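You operate a simulated robot arm through the tools that you are given. There is no shell and no other tool. Be economical: measure what you need, move in short steps, check, and stop when the job is done.

You run a simulated two-armed robot. Do the job below in one go: nothing can be reset, and whatever is moved stays where it is left.

Task
Touch the nylon boss once on the polisher's pad, then the steel boss twice.
Fine: each back in its pocket, reading 0.800 m; leave the polisher cradled, fingers off the pad. Set down upright: what you pick out.

Only the result counts: the job must be done as asked and must still hold three seconds after the hand-in. Knocking over, shifting, dropping, spilling or breaking anything else fails it.

Robot
Two 7-joint arms with two-finger parallel grippers on one trunk, on a base that drives. Base frame: it is fixed to the floor where the robot stands at the start and does not move with it; the origin is under the middle of the robot, x ahead of it, y to its left, z up. Lengths are in m, angles in degrees, forces in N, time in s.
The left shoulder is at the start at [0.07, 0.13, 1.187], the right one opposite. With the tool pointing down near the work surface each hand reaches from about 0.1 to 0.5 m from the robot's upright axis, wherever it stands, measured 20 degrees to its own side. Payload 1.57 kg a hand.
The TCP of each hand is the grasp point between the finger pads, 0.03 m short of the fingertips. In the tool frame z runs along the fingers and y along their closing line. The gripper opens to 0.08 m. The fingers are 0.017 m wide and 0.012 m thick; the gripper's body (0.04 by 0.082 m) begins 0.08 m behind the TCP.
Orientation is that of the tool frame in the base frame, as a unit quaternion [w, x, y, z]. With the fingers straight down and closing along the base's y, the tool's x points along the base's -x, its y along +y and its z along -z.

Tools
- The arms move only by the tool play_rows. It takes "left_series", "right_series" or both (then of equal length, played together; a hand with none holds still); each is a list of rows, each a list of 7 numbers: the shift along the tool's x, y, z in units of 30 mm (1.0 is 30 mm), then the turn, a rotation vector about the tool's x, y, z in units of 6 degrees (1.0 is 6 degrees), then the gripper command, from -1 (shut) to 1 (fully open), values between in proportion. In form: [[x, y, z, wx, wy, wz, jaw], ...]. A call has 1 to 20 rows; each row shifts and turns the commanded pose from where the row before left it, along the tool's axes as they then stand. A call with a number of a shift or a turn outside -1 to 1 is refused whole. A row lasts 0.2 s, in which the tool goes at most 0.05 m and 8.6 degrees; a call with a longer step from one row to the next is refused whole, and so is a gripper value outside its range. A pose out of reach is approached as far as the arm can. The call stops where the force on the tool passes 40 N (or 10 N more than at its start, if that is more) or the arm is blocked; 0.2 s more then pass. Each finger travels about 0.108 m/s and halts on what it meets, pressing with about 23 N; the grip force reading is that of the motor and also rises with nothing between the fingers. The clock runs only during rows and for 0.2 s after the last one: add rows that do not move to give the fingers time. It gives the time, the measured TCP pose, the force on the tool (base axes), the opening and the grip force at its end, in the units of the frame above (readings bear some noise), with the torque about the TCP (base axes, N m) and any sound that the robot's microphone picked up.
- Cameras (640 x 400 px; columns grow to the right, rows downward): "scene" is now at [0.1307, -0.0355, 1.416]; the picture's right is [-0.40, -0.92, 0.00], its down [-0.52, 0.22, -0.83] and it looks along [0.76, -0.33, -0.56] (base axes); focal length 284 px, centre (320, 200). "left" rides on the left gripper at [0.072, 0.007, -0.122] in its tool frame; the picture's right is [-0.09, 1.00, 0.00], its down [-0.84, -0.08, -0.54] and it looks along [-0.54, -0.05, 0.84] (tool axes); focal length 238 px, centre (320, 200). "right" rides on the right gripper at [0.072, -0.006, -0.122] in its tool frame; the picture's right is [0.09, 1.00, 0.00], its down [-0.84, 0.08, -0.54] and it looks along [-0.54, 0.05, 0.84] (tool axes); focal length 238 px, centre (320, 200). There is no depth. A picture from a camera that has moved, and an enlarged one, comes with that camera's place and axes in the base frame and with its lens.
- snapshot(camera): a new picture of that camera. It takes no simulated time.
- raise_lower(by): slides the trunk up (or, below 0, down) by that many m; the arms and the scene camera ride with it, the base frame stays. It gives what a move gives, with no picture.
- drive_base(legs): drives the robot by 1 to 6 legs, each [ahead, left, turn to the left] in m, m and degrees, along the robot's own axes; the way and the turn of a leg run together, so that a leg with both is an arc; at most 1.5 m and 180 degrees a leg. The arms and the cameras ride along, it lands a little off, and it stops where it bumps. It gives what a move gives.
- pan_tilt(pan, tilt): turns the head with the scene camera to pan (to the left, within 86 degrees either way) and tilt (down, from -29 to 69), counted from straight ahead of the robot. It gives what a move gives.
- inspect(camera, box): a new picture of the part [left, top, right, bottom] of that camera's present view, enlarged. It takes no simulated time.
- sign_off(): hands the job in; it is judged then, once.

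Work in short steps. Places have to be worked out from the pictures, the camera data and where the tool is seen: move nearer, look again, correct. Check each grasp and each placing, and mend what went wrong. You have 120 turns and 92 pictures in all, those below and enlarged ones among them. Open the grippers and draw the arms clear of the work before you hand the job in, unless the task says otherwise; then end with one line.

The tools are called after ">>>" as a command line: name --argument value ..., lists and objects as JSON in quotes. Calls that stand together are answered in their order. play_rows: Moves the arms, as the interface text tells. Its arguments: {"type":"object","properties":{"left_series":{"type":"array"},"right_series":{"type":"array"}},"required":[]} The other tools are called the same way: raise_lower (by) slides the trunk up or down; drive_base (legs) drives the base; pan_tilt (pan, tilt) turns the head that bears the scene camera; snapshot (camera) takes a picture; inspect (camera, box) takes an enlarged picture of a part of a camera's view; sign_off () hands the job in.

At the start:

```text
clock: 0.0
left_tcp_pos: [0.3259, -0.0299, 1.1577]
left_ee_rot: [0.0, 0.001, 1.0, 0.0]
left_contact_force: [1.1, 0.3, 0.4]
left_torque: [0.03, -0.01, -0.02]
left_opening: 0.0803
left_grasp_force: 0.1
right_tcp_pos: [0.2642, -0.2711, 1.2336]
right_ee_rot: [0.0, 0.0, 1.0, 0.0]
right_contact_force: [0.3, -0.7, 0.0]
right_torque: [0.0, 0.02, -0.01]
right_opening: 0.08
right_grasp_force: 0.0
trunk travel left (down, up): [-0.825, 0.115]
robot x, y, heading: [-0.0026, -0.0025, 0.2]
head pan, tilt: [-23.3, 34.2]
```

scene: 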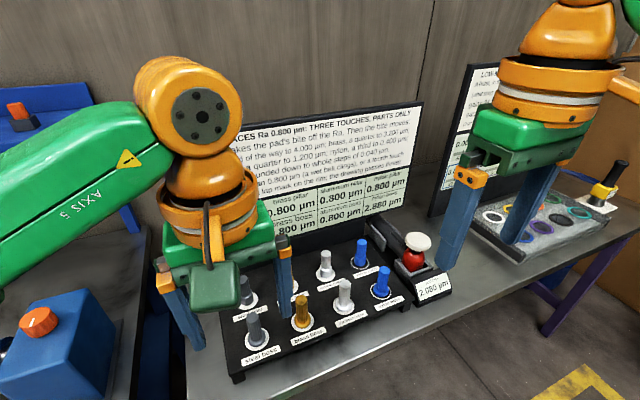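
right: 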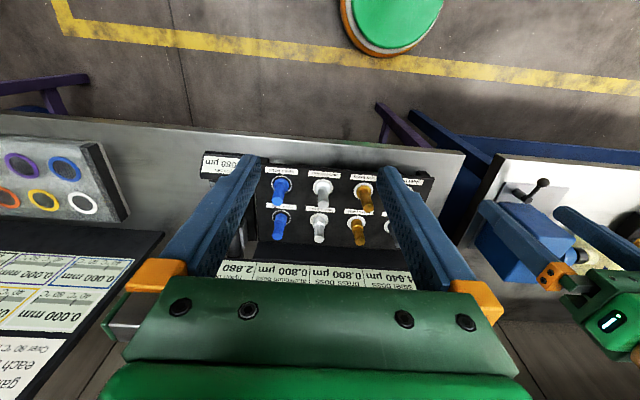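
left: 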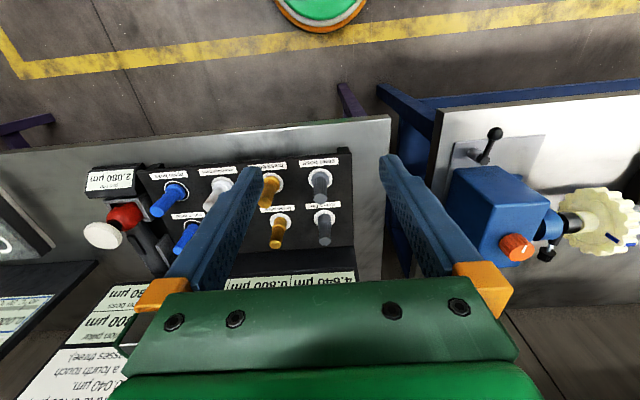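

The arms partly hide the sign and the table, so I'll enlarge the readable part of the scene view first.

>>> inspect --camera "scene" --box '[230, 90, 450, 240]'

>>> inspect --camera "scene" --box '[210, 220, 470, 390]'

```text
2.67 times, centred on (340, 165) of scene
camera zoom: at [0.1307, -0.0355, 1.416], right [-0.4, -0.92, 0.0], down [-0.52, 0.22, -0.83], along [0.76, -0.33, -0.56], focal length 759 px, centre (267, 293)
```

zoom: 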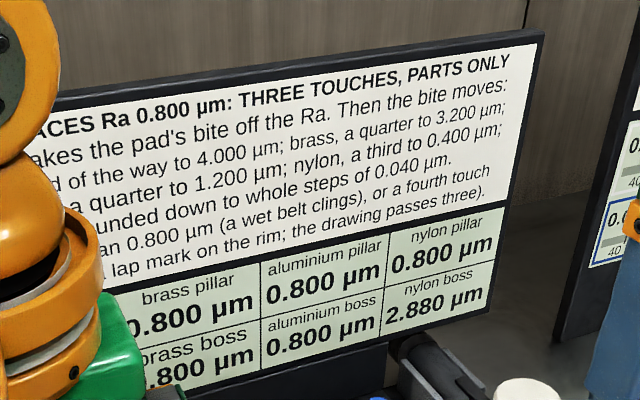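

```text
2.35 times, centred on (340, 305) of scene
camera zoom: at [0.1307, -0.0355, 1.416], right [-0.4, -0.92, 0.0], down [-0.52, 0.22, -0.83], along [0.76, -0.33, -0.56], focal length 669 px, centre (273, -47)
```

zoom: 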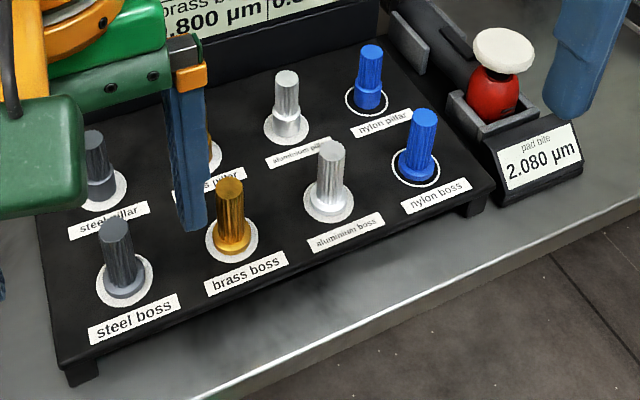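

Steel, nylon and pad are about (0.49,-0.05), (0.49,-0.36) and (0.52,-0.47). The far ones are out of reach from here, so I'll pull the left arm aside to clear the view and then look again.

>>> play_rows --left_series '[[0.3, 1, -0.5, 0, 0, 0, 1], [0.3, 1, -0.5, 0, 0, 0, 1], [0.3, 1, -0.5, 0, 0, 0, 1], [0.3, 1, -0.5, 0, 0, 0, 1], [0.3, 1, 0, 0, 0, 0, 1], [0.3, 1, 0, 0, 0, 0, 1], [0, 1, 0, 0, 0, 0, 1]]' --right_series '[[1, -0.5, 0, 0, 0, 0, 1], [1, -0.5, 0, 0, 0, 0, 1], [0.5, -0.5, 0, 0, 0, 0, 1], [0, 0, 0, 0, 0, 0, 1], [0, 0, 0, 0, 0, 0, 1], [0, 0, 0, 0, 0, 0, 1], [0, 0, 0, 0, 0, 0, 1]]'

>>> snapshot --camera "scene"

```text
clock: 1.6
left_tcp_pos: [0.2706, 0.1795, 1.216]
left_ee_rot: [0.0, 0.0, 1.0, -0.001]
left_contact_force: [1.0, 0.1, 0.2]
left_torque: [-0.06, 0.03, 0.04]
left_opening: 0.0801
left_grasp_force: 0.0
right_tcp_pos: [0.1892, -0.3139, 1.2326]
right_ee_rot: [-0.001, -0.001, 1.0, 0.0]
right_contact_force: [-0.1, -0.1, -0.6]
right_torque: [-0.01, -0.01, 0.02]
right_opening: 0.0798
right_grasp_force: 0.0
trunk travel left (down, up): [-0.825, 0.115]
robot x, y, heading: [-0.0045, 0.0008, 0.0]
head pan, tilt: [-23.3, 34.2]
```

```text
86 pictures are left
camera scene: at [0.1301, -0.0339, 1.4161], right [-0.4, -0.92, 0.0], down [-0.52, 0.22, -0.83], along [0.76, -0.33, -0.56], focal length 284 px, centre (320, 200)
```

scene: 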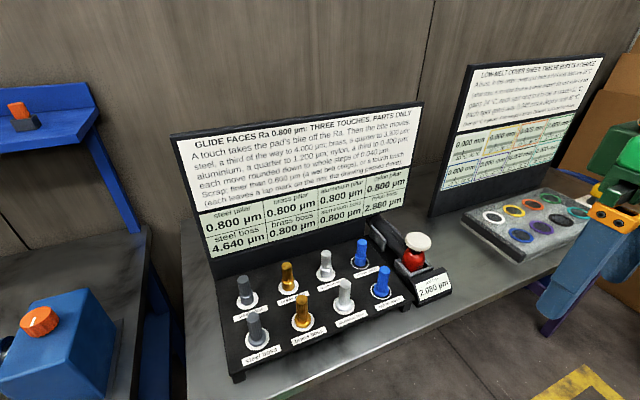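

Clear view now; I'll read the sign and look closely at the tray and polisher.

>>> inspect --camera "scene" --box '[170, 100, 430, 260]'

>>> inspect --camera "scene" --box '[345, 205, 465, 320]'

>>> inspect --camera "scene" --box '[210, 250, 330, 385]'

```text
2.46 times, centred on (300, 180) of scene
camera zoom: at [0.1301, -0.0339, 1.4161], right [-0.4, -0.92, 0.0], down [-0.52, 0.22, -0.83], along [0.76, -0.33, -0.56], focal length 700 px, centre (369, 249)
```

zoom: 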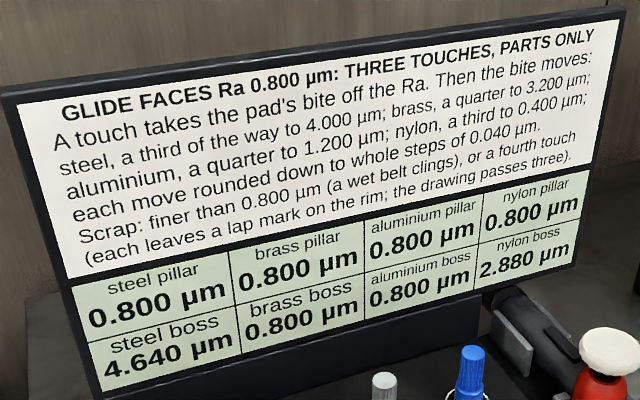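

```text
3.48 times, centred on (405, 262) of scene
camera zoom: at [0.1301, -0.0339, 1.4161], right [-0.4, -0.92, 0.0], down [-0.52, 0.22, -0.83], along [0.76, -0.33, -0.56], focal length 990 px, centre (24, -17)
```

zoom: 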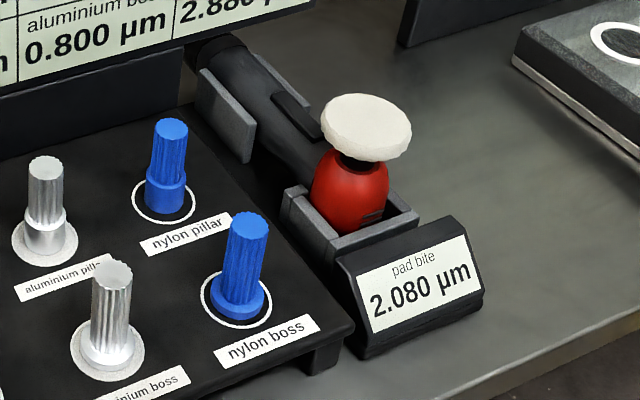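

```text
2.96 times, centred on (270, 318) of scene
camera zoom: at [0.1301, -0.0339, 1.4161], right [-0.4, -0.92, 0.0], down [-0.52, 0.22, -0.83], along [0.76, -0.33, -0.56], focal length 843 px, centre (468, -148)
```

zoom: 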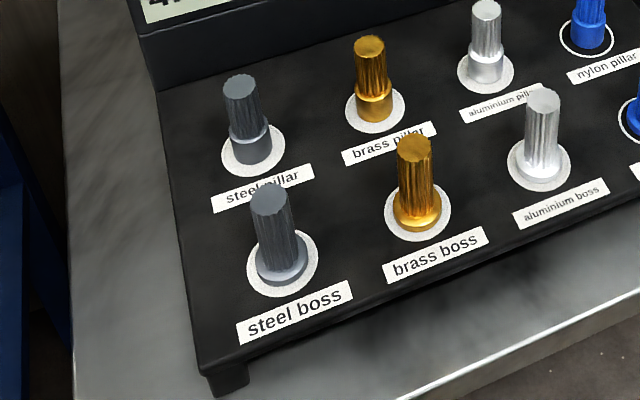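

The arithmetic checks: nylon 2.880−2.080=0.800 takes the bite to 1.520; steel 4.640−1.520−2.320=0.800. I'll drive right and a bit ahead so the right arm reaches all three spots.

>>> drive_base --legs '[[0, -0.17, 0], [0.12, 0, 0]]'

>>> snapshot --camera "scene"

>>> snapshot --camera "right"

```text
clock: 3.9
left_tcp_pos: [0.3891, 0.0127, 1.2179]
left_ee_rot: [0.002, -0.003, 1.0, 0.0]
left_contact_force: [-0.3, 0.0, -0.5]
left_torque: [-0.04, -0.02, 0.0]
left_opening: 0.0801
left_grasp_force: 0.1
right_tcp_pos: [0.3079, -0.4822, 1.2329]
right_ee_rot: [0.002, -0.003, 1.0, 0.001]
right_contact_force: [-0.2, -0.6, 0.3]
right_torque: [-0.03, -0.02, 0.03]
right_opening: 0.0798
right_grasp_force: 0.1
trunk travel left (down, up): [-0.825, 0.115]
robot x, y, heading: [0.1199, -0.1702, 0.4]
head pan, tilt: [-23.3, 34.2]
```

```text
82 pictures are left
camera scene: at [0.247, -0.2028, 1.4165], right [-0.39, -0.92, 0.0], down [-0.51, 0.22, -0.83], along [0.76, -0.32, -0.56], focal length 284 px, centre (320, 200)
```

scene: 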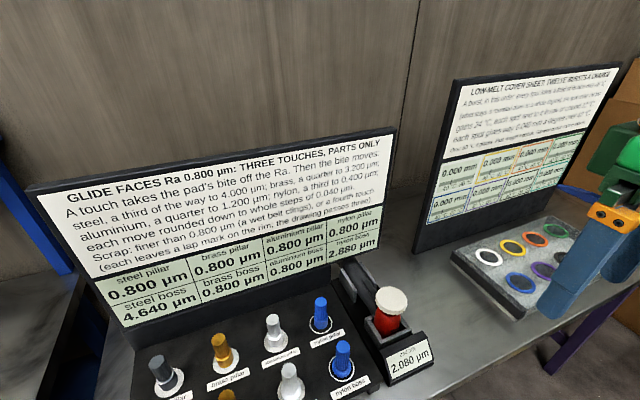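

```text
81 pictures are left
camera right: at [0.2347, -0.4894, 1.355], right [-0.1, 1.0, 0.0], down [0.83, 0.08, 0.55], along [0.54, 0.05, -0.84], focal length 238 px, centre (320, 200)
```

right: 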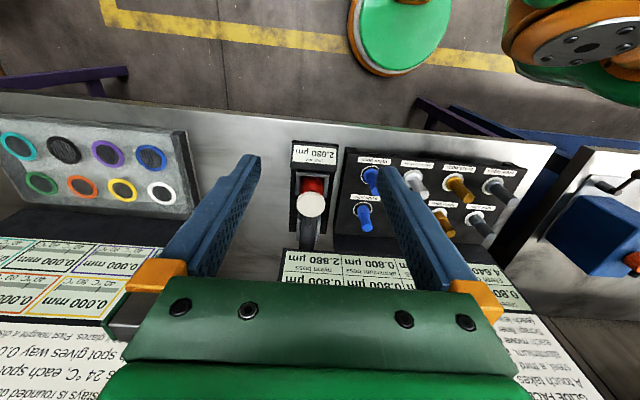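

I'll tilt the head down and bring the right hand above the nylon boss at a safe height.

>>> pan_tilt --pan -15 --tilt 52

>>> play_rows --right_series '[[-0.9, 0.6, 0.3, 0, 0, 0, 0.3], [-0.9, 0.6, 0.3, 0, 0, 0, 0.3], [-0.9, 0.6, 0.3, 0, 0, 0, 0.3], [-0.9, 0.6, 0.3, 0, 0, 0, 0.3], [-0.9, 0.6, 0.3, 0, 0, 0, 0.3], [-0.9, 0.6, 0.3, 0, 0, 0, 0.3], [-0.4, 0.4, 0.9, 0, 0, 0, 0.3], [0, 0, 0.9, 0, 0, 0, 0.3]]'

>>> snapshot --camera "scene"

>>> snapshot --camera "right"

```text
clock: 4.7
left_tcp_pos: [0.393, 0.0119, 1.2168]
left_ee_rot: [0.0, -0.002, 1.0, -0.001]
left_contact_force: [0.0, -0.4, -0.3]
left_torque: [0.02, 0.0, 0.0]
left_opening: 0.0802
left_grasp_force: 0.1
right_tcp_pos: [0.3123, -0.4827, 1.2329]
right_ee_rot: [0.0, -0.002, 1.0, 0.001]
right_contact_force: [-0.3, 1.1, -1.1]
right_torque: [-0.02, -0.01, 0.0]
right_opening: 0.0799
right_grasp_force: 0.0
trunk travel left (down, up): [-0.825, 0.115]
robot x, y, heading: [0.1227, -0.1702, 0.2]
head pan, tilt: [-15.0, 52.0]
```

```text
clock: 6.5
left_tcp_pos: [0.3918, 0.0116, 1.2156]
left_ee_rot: [0.0, -0.003, 1.0, 0.0]
left_contact_force: [0.0, -0.4, -0.7]
left_torque: [0.0, 0.02, 0.0]
left_opening: 0.0801
left_grasp_force: 0.1
right_tcp_pos: [0.4852, -0.3602, 1.1257]
right_ee_rot: [0.0, -0.003, 1.0, 0.001]
right_contact_force: [-0.1, -0.2, -0.4]
right_torque: [0.01, 0.03, 0.01]
right_opening: 0.0519
right_grasp_force: 0.1
trunk travel left (down, up): [-0.825, 0.115]
robot x, y, heading: [0.1224, -0.1667, 0.1]
head pan, tilt: [-15.0, 52.0]
```

```text
80 pictures are left
camera scene: at [0.2431, -0.1873, 1.3904], right [-0.25, -0.97, 0.0], down [-0.76, 0.2, -0.62], along [0.6, -0.16, -0.79], focal length 284 px, centre (320, 200)
```

scene: 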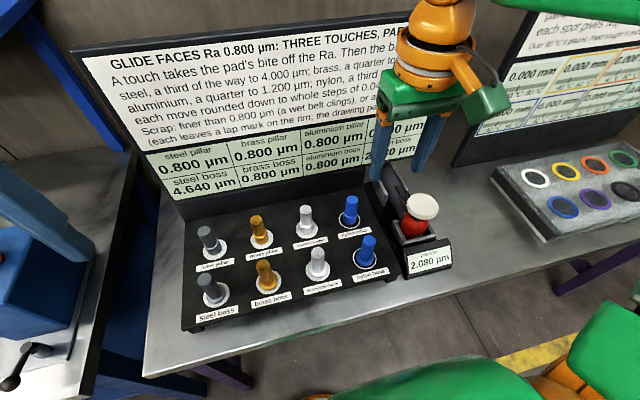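

```text
79 pictures are left
camera right: at [0.4132, -0.3676, 1.2467], right [-0.1, 1.0, 0.0], down [0.84, 0.08, 0.54], along [0.54, 0.05, -0.84], focal length 238 px, centre (320, 200)
```

right: 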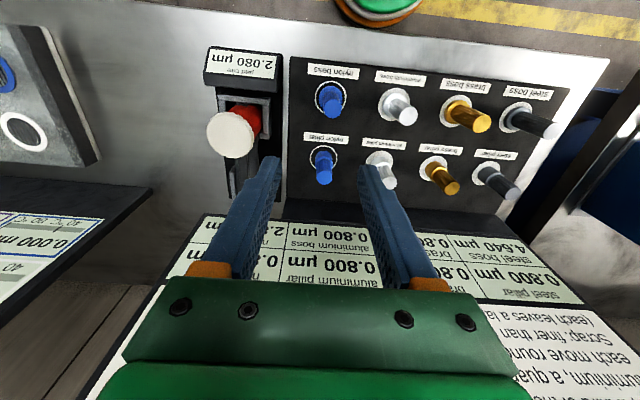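

Nylon boss triangulates to about (0.485,-0.348), base at z 0.81, top around 0.88–0.92. I'll lower to TCP z≈1.01 and look.

>>> play_rows --right_series '[[0, 0.35, 0.95, 0, 0, 0, 0.3], [0, 0, 0.95, 0, 0, 0, 0.3], [0, 0, 0.95, 0, 0, 0, 0.3], [0, 0, 0.95, 0, 0, 0, 0.3], [0, 0, 0, 0, 0, 0, 0.3]]'

>>> snapshot --camera "right"

>>> inspect --camera "scene" --box '[300, 140, 460, 290]'

```text
clock: 7.7
left_tcp_pos: [0.3915, 0.0123, 1.2156]
left_ee_rot: [0.0, -0.002, 1.0, 0.0]
left_contact_force: [0.7, 0.2, -0.4]
left_torque: [0.0, 0.0, -0.01]
left_opening: 0.0799
left_grasp_force: 0.1
right_tcp_pos: [0.4841, -0.3488, 1.0118]
right_ee_rot: [0.0, -0.003, 1.0, 0.001]
right_contact_force: [0.1, 0.4, -0.1]
right_torque: [-0.01, -0.01, 0.0]
right_opening: 0.0518
right_grasp_force: 0.1
trunk travel left (down, up): [-0.825, 0.115]
robot x, y, heading: [0.1211, -0.1665, 0.7]
head pan, tilt: [-15.0, 52.0]
```

```text
78 pictures are left
camera right: at [0.4115, -0.3563, 1.1334], right [-0.1, 1.0, 0.0], down [0.84, 0.08, 0.54], along [0.54, 0.05, -0.84], focal length 238 px, centre (320, 200)
```

right: 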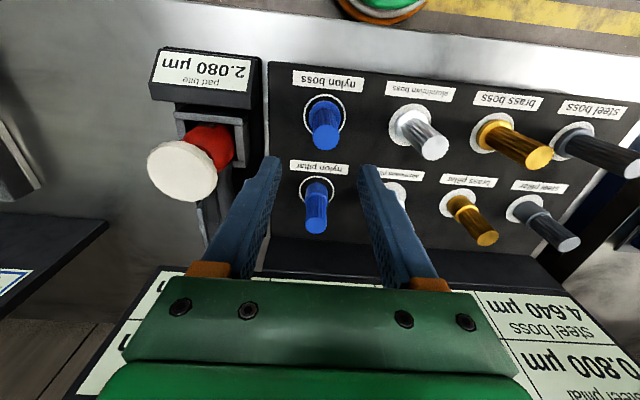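

```text
2.67 times, centred on (380, 215) of scene
camera zoom: at [0.2429, -0.1866, 1.3904], right [-0.25, -0.97, 0.0], down [-0.76, 0.2, -0.62], along [0.6, -0.16, -0.79], focal length 759 px, centre (160, 160)
```

zoom: 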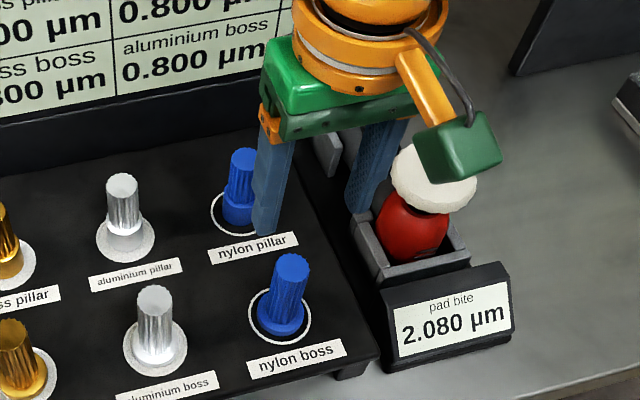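

Fingers look a few mm beyond the boss in x; y is nearly right. I'll lower another 45 mm and shift slightly toward the robot, then check again.

>>> play_rows --right_series '[[0.1, 0.1, 0.7, 0, 0, 0, 0.3], [0, 0, 0.7, 0, 0, 0, 0.3], [0, 0, 0, 0, 0, 0, 0.3]]'

>>> snapshot --camera "right"

>>> inspect --camera "scene" --box '[300, 140, 460, 290]'

```text
clock: 8.5
left_tcp_pos: [0.3924, 0.013, 1.2168]
left_ee_rot: [0.0, -0.002, 1.0, 0.0]
left_contact_force: [0.6, -0.5, -0.9]
left_torque: [-0.01, 0.02, 0.02]
left_opening: 0.0801
left_grasp_force: 0.2
right_tcp_pos: [0.4827, -0.347, 0.9674]
right_ee_rot: [0.0, -0.003, 1.0, 0.0]
right_contact_force: [0.0, -0.7, -0.7]
right_torque: [0.0, -0.05, 0.03]
right_opening: 0.0521
right_grasp_force: 0.1
trunk travel left (down, up): [-0.825, 0.115]
robot x, y, heading: [0.1191, -0.1665, 0.3]
head pan, tilt: [-15.0, 52.0]
```

```text
76 pictures are left
camera right: at [0.4096, -0.3533, 1.0902], right [-0.1, 1.0, 0.0], down [0.84, 0.08, 0.54], along [0.54, 0.05, -0.84], focal length 238 px, centre (320, 200)
```

right: 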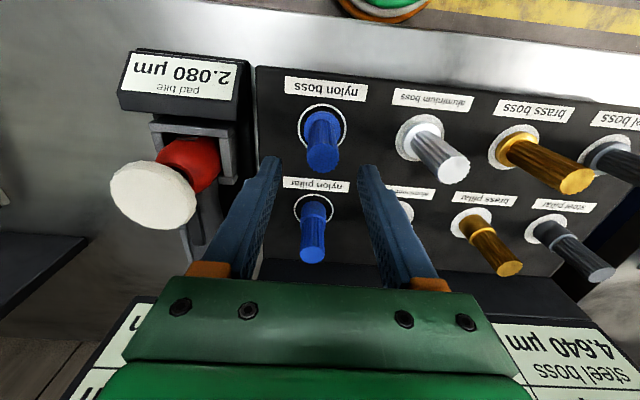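

```text
2.67 times, centred on (380, 215) of scene
camera zoom: at [0.2427, -0.1867, 1.3905], right [-0.25, -0.97, 0.0], down [-0.76, 0.2, -0.62], along [0.6, -0.16, -0.79], focal length 759 px, centre (160, 160)
```

zoom: 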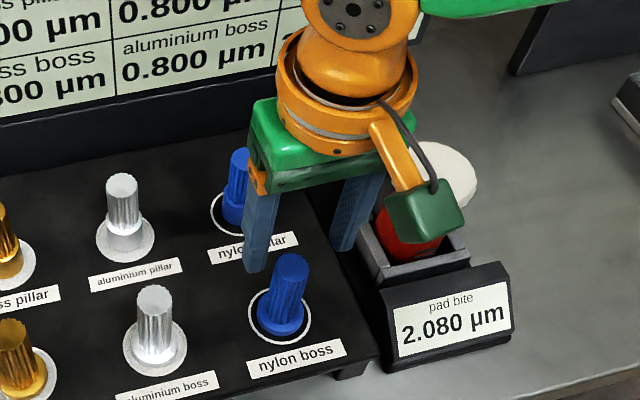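

>>> inspect --camera "right" --box '[240, 90, 400, 210]'

```text
3.33 times, centred on (320, 150) of right
camera zoom: at [0.4096, -0.3533, 1.0902], right [-0.1, 1.0, 0.0], down [0.84, 0.08, 0.54], along [0.54, 0.05, -0.84], focal length 794 px, centre (320, 367)
```

zoom: 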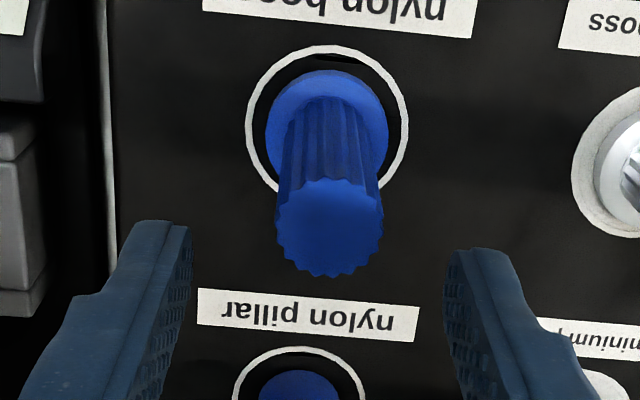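

Nylon boss measured at about (0.486,-0.344), top 0.907, shank ~24 mm. I'll descend straddling it to TCP z≈0.882.

>>> play_rows --right_series '[[-0.1, 0.1, 0.5, 0, 0, 0, 0.3], [0, 0, 0.6, 0, 0, 0, 0.3], [0, 0, 0.6, 0, 0, 0, 0.3], [0, 0, 0.6, 0, 0, 0, 0.3], [0, 0, 0.5, 0, 0, 0, 0.3], [0, 0, 0, 0, 0, 0, 0.3]]'

>>> snapshot --camera "right"

>>> inspect --camera "scene" --box '[300, 140, 460, 290]'

```text
clock: 9.9
left_tcp_pos: [0.3938, 0.013, 1.2166]
left_ee_rot: [-0.001, -0.002, 1.0, 0.0]
left_contact_force: [-0.1, 0.4, -0.1]
left_torque: [-0.01, 0.01, 0.03]
left_opening: 0.0799
left_grasp_force: 0.0
right_tcp_pos: [0.4769, -0.3527, 0.8948]
right_ee_rot: [0.0, -0.003, 1.0, 0.001]
right_contact_force: [-0.6, 1.6, 1.2]
right_torque: [-0.05, -0.01, 0.0]
right_opening: 0.0521
right_grasp_force: 0.0
right hand out of reach, approached as far as the arm can: row 4, 5
trunk travel left (down, up): [-0.825, 0.115]
robot x, y, heading: [0.1206, -0.1716, 0.0]
head pan, tilt: [-15.0, 52.0]
```

```text
73 pictures are left
camera right: at [0.4032, -0.3599, 1.0173], right [-0.1, 1.0, 0.0], down [0.84, 0.08, 0.54], along [0.54, 0.05, -0.84], focal length 238 px, centre (320, 200)
```

right: 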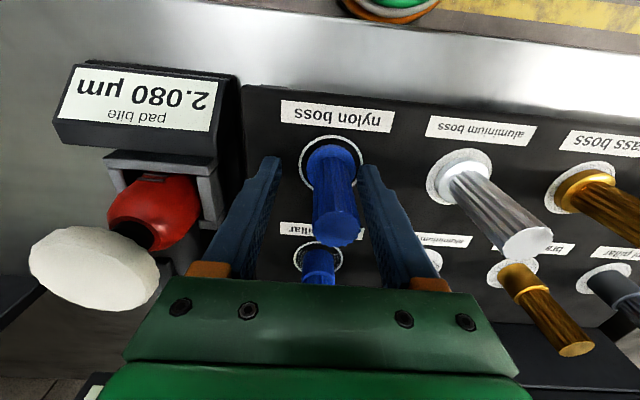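

```text
2.67 times, centred on (380, 215) of scene
camera zoom: at [0.243, -0.1866, 1.3904], right [-0.25, -0.97, 0.0], down [-0.76, 0.2, -0.62], along [0.6, -0.16, -0.79], focal length 759 px, centre (160, 160)
```

zoom: 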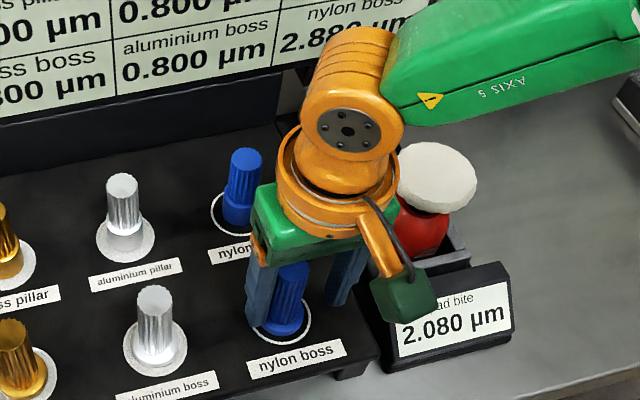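

The arm runs out of reach just above grasp height. I'll lift the hand 0.2 m, lower the trunk 0.15 m and come down again.

>>> play_rows --right_series '[[0, 0, -0.95, 0, 0, 0, 0.3], [0, 0, -0.95, 0, 0, 0, 0.3], [0, 0, -0.95, 0, 0, 0, 0.3], [0, 0, -0.95, 0, 0, 0, 0.3], [0, 0, -0.95, 0, 0, 0, 0.3], [0, 0, -0.95, 0, 0, 0, 0.3], [0, 0, -0.95, 0, 0, 0, 0.3], [0, 0, -0.4, 0, 0, 0, 0.3]]'

>>> raise_lower --by -0.15

>>> snapshot --camera "right"

>>> snapshot --camera "scene"

```text
clock: 11.7
left_tcp_pos: [0.3938, 0.0123, 1.2184]
left_ee_rot: [0.0, -0.002, 1.0, 0.0]
left_contact_force: [0.4, 0.6, 0.3]
left_torque: [-0.01, -0.01, 0.03]
left_opening: 0.08
left_grasp_force: 0.0
right_tcp_pos: [0.4774, -0.3516, 1.1071]
right_ee_rot: [0.0, -0.003, 1.0, 0.0]
right_contact_force: [-1.0, 0.0, -0.4]
right_torque: [0.02, 0.01, 0.03]
right_opening: 0.0521
right_grasp_force: 0.0
trunk travel left (down, up): [-0.825, 0.115]
robot x, y, heading: [0.1206, -0.165, 0.1]
head pan, tilt: [-15.0, 52.0]
```

```text
clock: 13.4
left_tcp_pos: [0.3927, 0.0128, 1.0658]
left_ee_rot: [0.0, -0.003, 1.0, 0.0]
left_contact_force: [0.6, 0.2, -0.3]
left_torque: [0.01, 0.01, 0.01]
left_opening: 0.0799
left_grasp_force: 0.1
right_tcp_pos: [0.4769, -0.3517, 0.958]
right_ee_rot: [0.0, -0.003, 1.0, 0.001]
right_contact_force: [0.4, 0.2, -0.2]
right_torque: [0.0, 0.01, -0.02]
right_opening: 0.052
right_grasp_force: 0.0
trunk travel left (down, up): [-0.675, 0.265]
robot x, y, heading: [0.1197, -0.1663, 0.3]
head pan, tilt: [-15.0, 52.0]
```

```text
71 pictures are left
camera right: at [0.4046, -0.3593, 1.0794], right [-0.1, 1.0, 0.0], down [0.84, 0.08, 0.54], along [0.54, 0.05, -0.84], focal length 238 px, centre (320, 200)
```

right: 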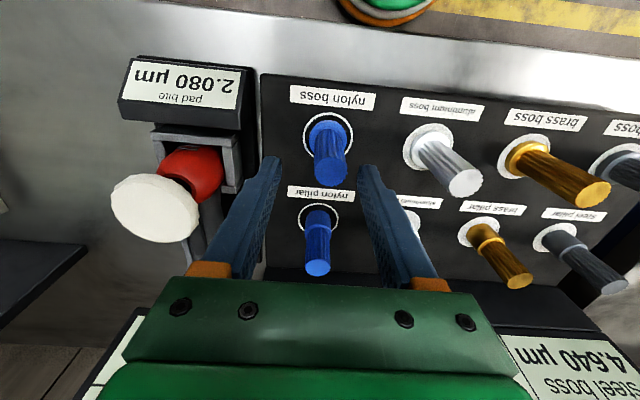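

```text
70 pictures are left
camera scene: at [0.2429, -0.1867, 1.2405], right [-0.25, -0.97, 0.0], down [-0.76, 0.2, -0.62], along [0.6, -0.16, -0.79], focal length 284 px, centre (320, 200)
```

scene: 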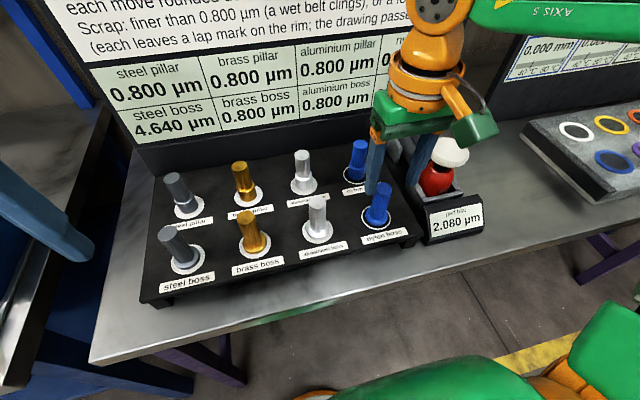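

Boss again at (0.486,-0.344). I'll correct +9 mm x, +8 mm y and descend to 0.882.

>>> play_rows --right_series '[[-0.3, 0.27, 0.2, 0, 0, 0, 0.3], [0, 0, 0.6, 0, 0, 0, 0.3], [0, 0, 0.6, 0, 0, 0, 0.3], [0, 0, 0.6, 0, 0, 0, 0.3], [0, 0, 0.5, 0, 0, 0, 0.3], [0, 0, 0, 0, 0, 0, 0.3]]'

>>> snapshot --camera "right"

>>> inspect --camera "scene" --box '[310, 120, 470, 270]'

```text
clock: 14.8
left_tcp_pos: [0.3927, 0.0128, 1.0672]
left_ee_rot: [0.001, -0.002, 1.0, -0.001]
left_contact_force: [-0.2, 0.2, 0.6]
left_torque: [-0.01, 0.02, 0.0]
left_opening: 0.0802
left_grasp_force: 0.0
right_tcp_pos: [0.4862, -0.3434, 0.8816]
right_ee_rot: [0.001, -0.003, 1.0, 0.0]
right_contact_force: [1.3, -0.4, 5.0]
right_torque: [-0.2, 0.0, 0.12]
right_opening: 0.0522
right_grasp_force: 0.4
trunk travel left (down, up): [-0.675, 0.265]
robot x, y, heading: [0.1209, -0.17, 0.1]
head pan, tilt: [-15.0, 52.0]
```

```text
69 pictures are left
camera right: at [0.4131, -0.351, 1.0041], right [-0.1, 1.0, 0.0], down [0.84, 0.08, 0.54], along [0.54, 0.05, -0.84], focal length 238 px, centre (320, 200)
```

right: 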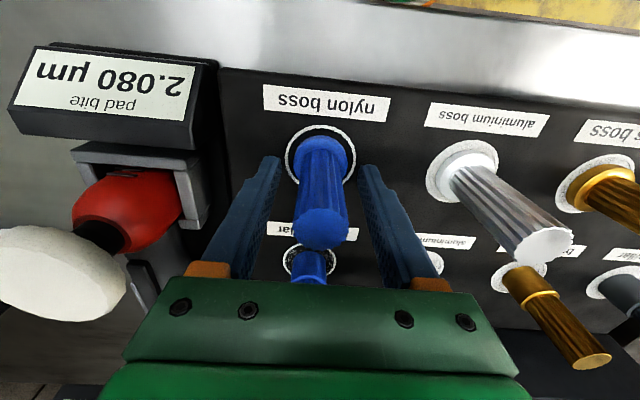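

```text
2.67 times, centred on (390, 195) of scene
camera zoom: at [0.2428, -0.1862, 1.2406], right [-0.25, -0.97, 0.0], down [-0.76, 0.2, -0.62], along [0.6, -0.16, -0.79], focal length 759 px, centre (133, 213)
```

zoom: 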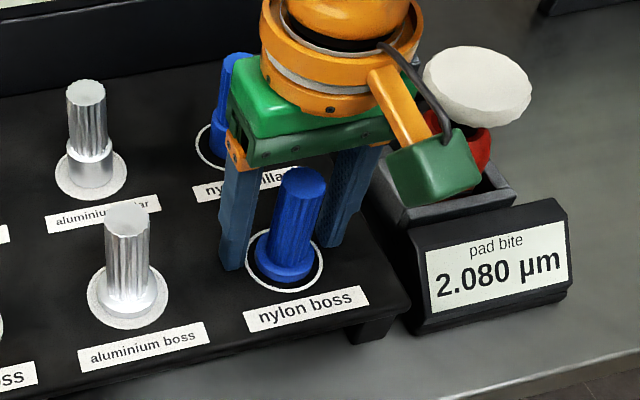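

Two-view fit now agrees: tray surface ~0.85, boss at (0.480,-0.345), top 0.923. A fingertip is brushing the tray, so I'll raise 17 mm, back off 6 mm in x, then close.

>>> play_rows --right_series '[[0, 0, -0.57, 0, 0, 0, 0.3], [0.2, -0.03, 0, 0, 0, 0, 0.3], [0, 0, 0, 0, 0, 0, 0.3]]'

>>> play_rows --right_series '[[0, 0, 0, 0, 0, 0, 0], [0, 0, 0, 0, 0, 0, -0.3], [0, 0, 0, 0, 0, 0, -0.7], [0, 0, 0, 0, 0, 0, -1], [0, 0, 0, 0, 0, 0, -1]]'

>>> snapshot --camera "right"

```text
clock: 15.7
left_tcp_pos: [0.3911, 0.0118, 1.0664]
left_ee_rot: [-0.001, -0.002, 1.0, 0.0]
left_contact_force: [0.1, 0.4, 0.5]
left_torque: [0.01, 0.01, -0.03]
left_opening: 0.0801
left_grasp_force: 0.1
right_tcp_pos: [0.4799, -0.3448, 0.8974]
right_ee_rot: [0.0, -0.002, 1.0, 0.001]
right_contact_force: [-0.5, 1.2, 0.2]
right_torque: [0.01, 0.01, 0.0]
right_opening: 0.0521
right_grasp_force: 0.0
trunk travel left (down, up): [-0.675, 0.265]
robot x, y, heading: [0.1188, -0.1694, 0.1]
head pan, tilt: [-15.0, 52.0]
```

```text
clock: 16.9
left_tcp_pos: [0.3926, 0.0115, 1.0657]
left_ee_rot: [0.0, -0.003, 1.0, 0.001]
left_contact_force: [0.0, 0.0, 0.1]
left_torque: [0.0, 0.0, 0.02]
left_opening: 0.0796
left_grasp_force: 0.1
right_tcp_pos: [0.4803, -0.345, 0.8981]
right_ee_rot: [0.0, -0.002, 1.0, 0.001]
right_contact_force: [0.2, 0.3, 0.2]
right_torque: [0.02, -0.03, -0.02]
right_opening: 0.0239
right_grasp_force: 23.8
trunk travel left (down, up): [-0.675, 0.265]
robot x, y, heading: [0.1263, -0.1674, 0.2]
head pan, tilt: [-15.0, 52.0]
```

```text
67 pictures are left
camera right: at [0.4081, -0.3517, 1.0206], right [-0.1, 1.0, 0.0], down [0.84, 0.08, 0.54], along [0.54, 0.05, -0.84], focal length 238 px, centre (320, 200)
```

right: 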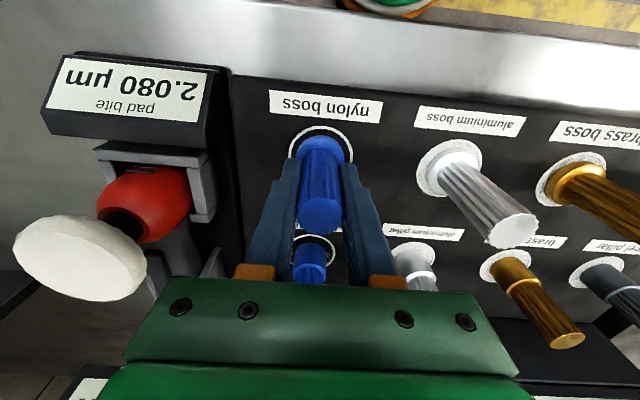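

Gripped at 23.9 mm opening. Lifting straight up 0.12 m slowly.

>>> play_rows --right_series '[[0, 0, -0.3, 0, 0, 0, -1], [0, 0, -0.5, 0, 0, 0, -1], [0, 0, -0.8, 0, 0, 0, -1], [0, 0, -0.8, 0, 0, 0, -1], [0, 0, -0.8, 0, 0, 0, -1], [0, 0, -0.8, 0, 0, 0, -1], [0, 0, 0, 0, 0, 0, -1]]'

>>> snapshot --camera "right"

>>> snapshot --camera "scene"

```text
clock: 18.4
left_tcp_pos: [0.3921, 0.0114, 1.0655]
left_ee_rot: [0.0, -0.002, 1.0, 0.0]
left_contact_force: [1.2, 0.6, 0.2]
left_torque: [0.0, -0.01, 0.02]
left_opening: 0.0803
left_grasp_force: 0.0
right_tcp_pos: [0.4785, -0.3465, 1.0213]
right_ee_rot: [0.0, -0.002, 1.0, 0.001]
right_contact_force: [0.2, -0.4, 0.0]
right_torque: [0.01, -0.03, 0.0]
right_opening: 0.0238
right_grasp_force: 23.4
trunk travel left (down, up): [-0.675, 0.265]
robot x, y, heading: [0.1225, -0.1693, 0.5]
head pan, tilt: [-15.0, 52.0]
```

```text
66 pictures are left
camera right: at [0.407, -0.3527, 1.1429], right [-0.1, 1.0, 0.0], down [0.84, 0.08, 0.54], along [0.54, 0.05, -0.84], focal length 238 px, centre (320, 200)
```

right: 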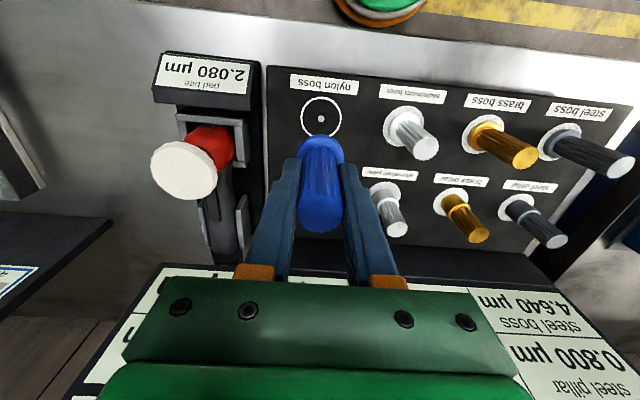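

```text
65 pictures are left
camera scene: at [0.2431, -0.1867, 1.2404], right [-0.25, -0.97, 0.0], down [-0.76, 0.2, -0.62], along [0.6, -0.16, -0.79], focal length 284 px, centre (320, 200)
```

scene: 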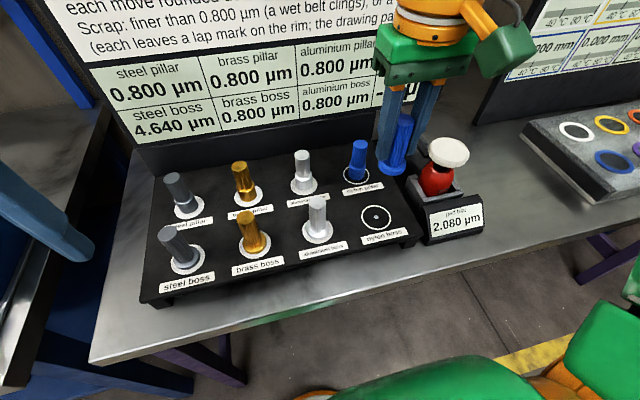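

The pocket has a centre dot at ~(0.479,-0.346), matching the grasp. Now I'll measure the pad closely in both views.

>>> inspect --camera "scene" --box '[370, 100, 500, 240]'

>>> inspect --camera "right" --box '[130, 80, 350, 240]'

```text
2.86 times, centred on (435, 170) of scene
camera zoom: at [0.2431, -0.1867, 1.2404], right [-0.25, -0.97, 0.0], down [-0.76, 0.2, -0.62], along [0.6, -0.16, -0.79], focal length 813 px, centre (-9, 286)
```

zoom: 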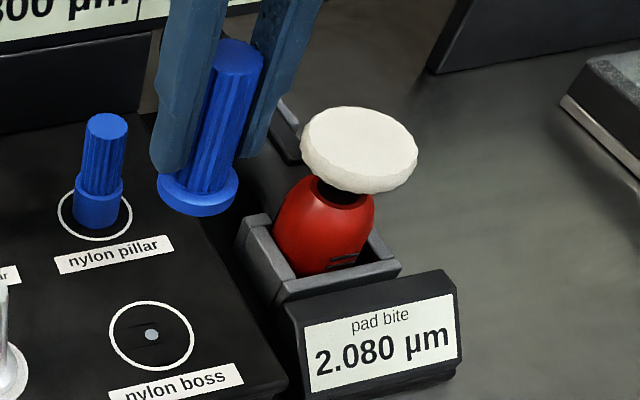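

```text
2.50 times, centred on (240, 160) of right
camera zoom: at [0.407, -0.3527, 1.1429], right [-0.1, 1.0, 0.0], down [0.84, 0.08, 0.54], along [0.54, 0.05, -0.84], focal length 596 px, centre (520, 300)
```

zoom: 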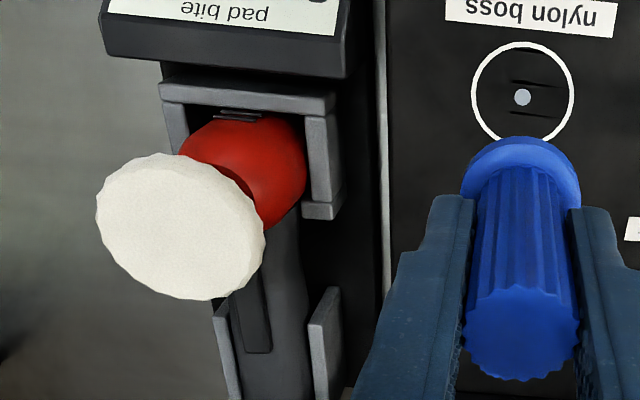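

Pad top centre ≈ (0.517,-0.471,0.938); boss underside is ~0.045 below TCP. I'll move over the pad at about z 1.03.

>>> play_rows --right_series '[[-0.1, -0.4, -0.4, 0, 0, 0, -1], [-0.25, -0.8, 0, 0, 0, 0, -1], [-0.25, -0.8, 0, 0, 0, 0, -1], [-0.25, -0.8, 0, 0, 0, 0, -1], [-0.25, -0.8, 0, 0, 0, 0, -1], [-0.17, -0.55, 0, 0, 0, 0, -1], [0, 0, 0, 0, 0, 0, -1]]'

>>> snapshot --camera "right"

>>> inspect --camera "scene" --box '[370, 100, 500, 240]'

```text
clock: 20.1
left_tcp_pos: [0.3934, 0.0125, 1.0659]
left_ee_rot: [-0.001, -0.003, 1.0, 0.0]
left_contact_force: [0.6, 0.2, -0.2]
left_torque: [0.03, -0.03, 0.02]
left_opening: 0.0801
left_grasp_force: 0.0
right_tcp_pos: [0.5168, -0.4689, 1.0314]
right_ee_rot: [0.0, -0.002, 1.0, 0.0]
right_contact_force: [-0.4, 0.1, -0.4]
right_torque: [-0.03, 0.01, 0.0]
right_opening: 0.0234
right_grasp_force: 23.0
trunk travel left (down, up): [-0.675, 0.265]
robot x, y, heading: [0.1201, -0.1664, 0.4]
head pan, tilt: [-15.0, 52.0]
```

```text
62 pictures are left
camera right: at [0.4445, -0.475, 1.153], right [-0.1, 1.0, 0.0], down [0.84, 0.08, 0.54], along [0.54, 0.05, -0.84], focal length 238 px, centre (320, 200)
```

right: 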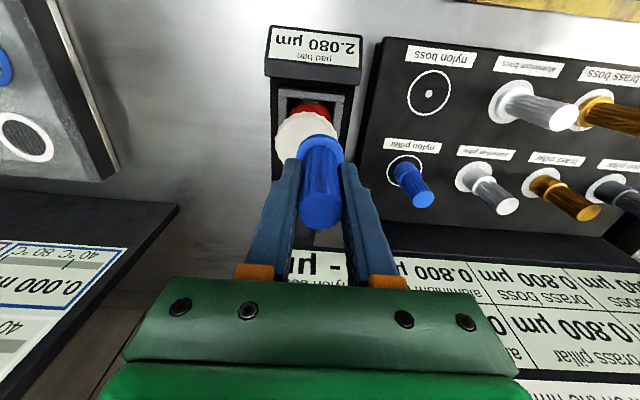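

```text
2.86 times, centred on (435, 170) of scene
camera zoom: at [0.2428, -0.1864, 1.2404], right [-0.25, -0.97, 0.0], down [-0.76, 0.2, -0.62], along [0.6, -0.16, -0.79], focal length 813 px, centre (-9, 286)
```

zoom: 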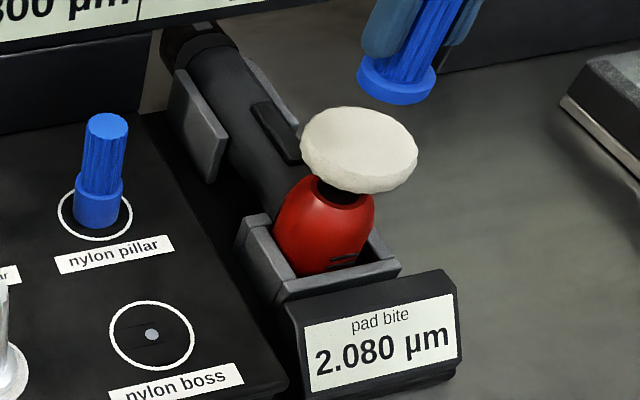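

The boss is ~8 mm off in y; correct that and lower to about 15 mm above the pad, then look.

>>> play_rows --right_series '[[-0.05, -0.25, 0.4, 0, 0, 0, -1], [0, 0, 0.4, 0, 0, 0, -1], [0, 0, 0.2, 0, 0, 0, -1], [0, 0, 0, 0, 0, 0, -1]]'

>>> inspect --camera "right" --box '[220, 20, 420, 240]'

>>> inspect --camera "scene" --box '[370, 100, 500, 240]'

```text
clock: 21.1
left_tcp_pos: [0.3919, 0.012, 1.0658]
left_ee_rot: [-0.001, -0.003, 1.0, 0.0]
left_contact_force: [-0.1, 0.4, -0.6]
left_torque: [0.0, -0.01, 0.02]
left_opening: 0.08
left_grasp_force: 0.0
right_tcp_pos: [0.5193, -0.476, 1.0008]
right_ee_rot: [0.0, -0.002, 1.0, 0.001]
right_contact_force: [0.3, -0.3, -0.4]
right_torque: [0.0, -0.01, 0.0]
right_opening: 0.0238
right_grasp_force: 23.4
trunk travel left (down, up): [-0.675, 0.265]
robot x, y, heading: [0.1198, -0.1666, 0.1]
head pan, tilt: [-15.0, 52.0]
```

```text
1.82 times, centred on (320, 130) of right
camera zoom: at [0.4482, -0.4836, 1.1236], right [-0.1, 1.0, 0.0], down [0.84, 0.08, 0.54], along [0.54, 0.05, -0.84], focal length 433 px, centre (320, 327)
```

zoom: 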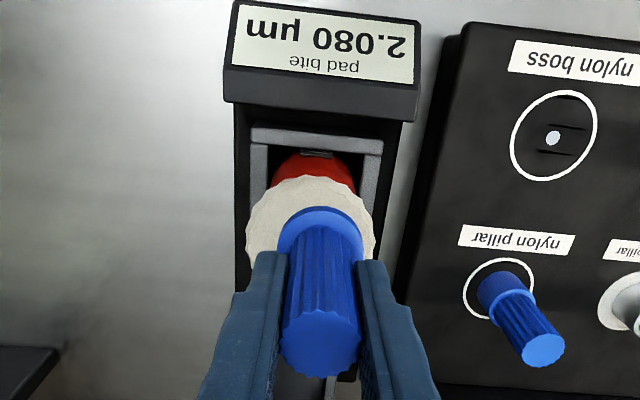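

```text
2.86 times, centred on (435, 170) of scene
camera zoom: at [0.2432, -0.1869, 1.2404], right [-0.25, -0.97, 0.0], down [-0.76, 0.2, -0.62], along [0.6, -0.16, -0.79], focal length 813 px, centre (-9, 286)
```

zoom: 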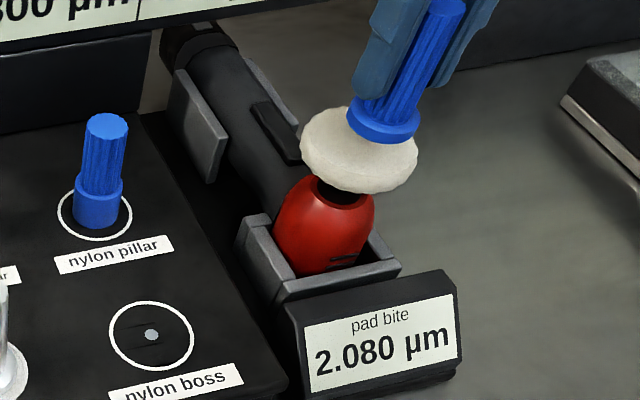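

All views agree with the pad at about (0.525,-0.480), top ~0.925. I'll shift +5 mm x, −4 mm y and lower 20 mm, watching force.

>>> play_rows --right_series '[[-0.15, -0.13, 0.2, 0, 0, 0, -1], [0, 0, 0.2, 0, 0, 0, -1], [0, 0, 0.2, 0, 0, 0, -1], [0, 0, 0, 0, 0, 0, -1]]'

>>> inspect --camera "scene" --box '[370, 100, 500, 240]'

```text
clock: 22.1
left_tcp_pos: [0.3926, 0.0123, 1.066]
left_ee_rot: [0.0, -0.002, 1.0, 0.0]
left_contact_force: [-1.1, -0.6, -0.3]
left_torque: [0.03, 0.02, -0.01]
left_opening: 0.0799
left_grasp_force: 0.0
right_tcp_pos: [0.5253, -0.4804, 0.9821]
right_ee_rot: [0.0, -0.003, 1.0, 0.0]
right_contact_force: [0.2, 0.2, -0.5]
right_torque: [-0.02, 0.03, 0.03]
right_opening: 0.0237
right_grasp_force: 23.1
trunk travel left (down, up): [-0.675, 0.265]
robot x, y, heading: [0.1227, -0.1678, 0.5]
head pan, tilt: [-15.0, 52.0]
```

```text
2.86 times, centred on (435, 170) of scene
camera zoom: at [0.2432, -0.1868, 1.2404], right [-0.25, -0.97, 0.0], down [-0.76, 0.2, -0.62], along [0.6, -0.16, -0.79], focal length 813 px, centre (-9, 286)
```

zoom: 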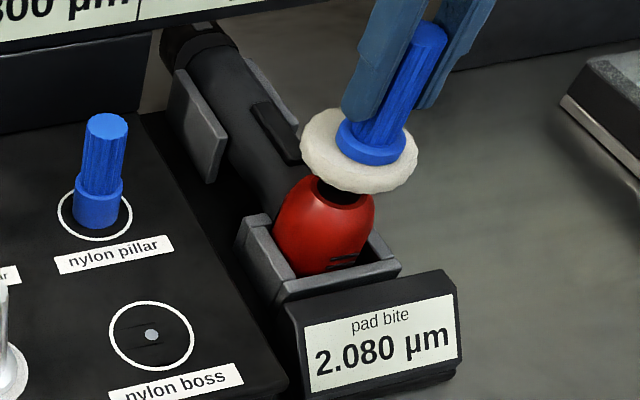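

Well centred; no contact yet. Lower 6 mm.

>>> play_rows --right_series '[[0, 0, 0.1, 0, 0, 0, -1], [0, 0, 0.1, 0, 0, 0, -1]]'

```text
clock: 22.6
left_tcp_pos: [0.3904, 0.0136, 1.0677]
left_ee_rot: [0.001, -0.003, 1.0, -0.001]
left_contact_force: [0.1, -0.5, -0.5]
left_torque: [-0.01, -0.04, -0.02]
left_opening: 0.0799
left_grasp_force: 0.2
right_tcp_pos: [0.5234, -0.4796, 0.9786]
right_ee_rot: [0.002, -0.003, 1.0, 0.001]
right_contact_force: [2.6, -4.0, 17.3]
right_torque: [-0.29, 0.01, 0.05]
right_opening: 0.0238
right_grasp_force: 22.9
trunk travel left (down, up): [-0.675, 0.265]
robot x, y, heading: [0.1227, -0.1689, 0.2]
head pan, tilt: [-15.0, 52.0]
```

Contact at ~17 N. Check the display before lifting.

>>> inspect --camera "scene" --box '[370, 100, 500, 240]'

```text
2.86 times, centred on (435, 170) of scene
camera zoom: at [0.241, -0.1858, 1.2409], right [-0.25, -0.97, 0.0], down [-0.76, 0.2, -0.62], along [0.6, -0.16, -0.79], focal length 813 px, centre (-9, 286)
```

zoom: 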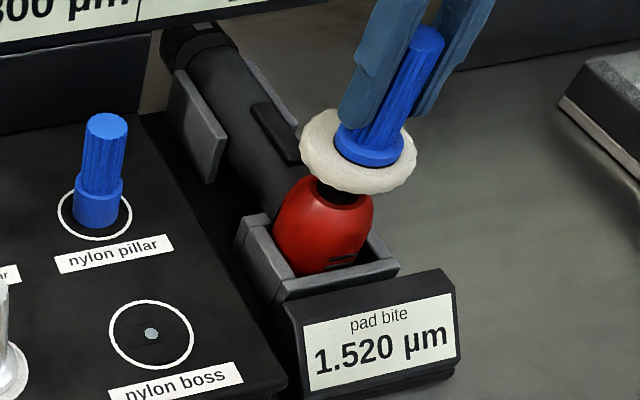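

Bite is 1.520 as predicted: the touch registered. Lift away quickly and straight, to ~1.03.

>>> play_rows --right_series '[[0, 0, -0.9, 0, 0, 0, -1], [0, 0, -0.9, 0, 0, 0, -1], [0, 0, 0, 0, 0, 0, -1]]'

>>> snapshot --camera "scene"

```text
clock: 23.4
left_tcp_pos: [0.3917, 0.0126, 1.0655]
left_ee_rot: [0.0, -0.003, 1.0, -0.001]
left_contact_force: [-0.1, -0.5, 0.0]
left_torque: [0.01, 0.0, -0.03]
left_opening: 0.0802
left_grasp_force: 0.0
right_tcp_pos: [0.5164, -0.4738, 1.0257]
right_ee_rot: [0.001, -0.003, 1.0, 0.0]
right_contact_force: [0.1, 0.5, -1.1]
right_torque: [0.01, -0.02, -0.01]
right_opening: 0.0237
right_grasp_force: 22.7
right hand out of reach, approached as far as the arm can: row 2
trunk travel left (down, up): [-0.675, 0.265]
robot x, y, heading: [0.1228, -0.1664, 0.3]
head pan, tilt: [-15.0, 52.0]
```

```text
56 pictures are left
camera scene: at [0.2435, -0.187, 1.2403], right [-0.25, -0.97, 0.0], down [-0.76, 0.2, -0.62], along [0.6, -0.16, -0.79], focal length 284 px, centre (320, 200)
```

scene: 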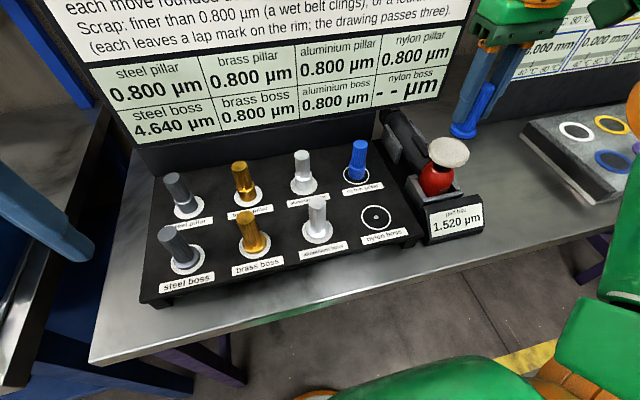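

Nylon cell shows blank while out; now move back over its pocket.

>>> play_rows --right_series '[[0.25, 0.85, 0, 0, 0, 0, -1], [0.25, 0.85, 0, 0, 0, 0, -1], [0.25, 0.85, 0, 0, 0, 0, -1], [0.25, 0.85, 0, 0, 0, 0, -1], [0.24, 0.87, 0, 0, 0, 0, -1], [0, 0, 0, 0, 0, 0, -1]]'

>>> inspect --camera "right" --box '[240, 60, 400, 260]'

```text
clock: 24.9
left_tcp_pos: [0.3929, 0.0126, 1.0663]
left_ee_rot: [0.0, -0.002, 1.0, -0.001]
left_contact_force: [0.0, -0.1, 0.1]
left_torque: [0.02, 0.03, 0.02]
left_opening: 0.0799
left_grasp_force: 0.0
right_tcp_pos: [0.4813, -0.3469, 1.0244]
right_ee_rot: [0.0, -0.003, 1.0, 0.001]
right_contact_force: [-0.8, 0.1, -0.4]
right_torque: [0.01, 0.01, -0.03]
right_opening: 0.0237
right_grasp_force: 23.1
trunk travel left (down, up): [-0.675, 0.265]
robot x, y, heading: [0.124, -0.1682, 0.0]
head pan, tilt: [-15.0, 52.0]
```

```text
2.00 times, centred on (320, 160) of right
camera zoom: at [0.4078, -0.3538, 1.1466], right [-0.1, 1.0, 0.0], down [0.84, 0.08, 0.54], along [0.54, 0.05, -0.84], focal length 477 px, centre (320, 280)
```

zoom: 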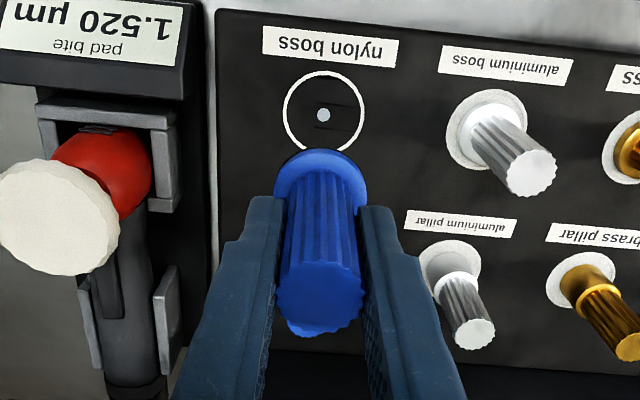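

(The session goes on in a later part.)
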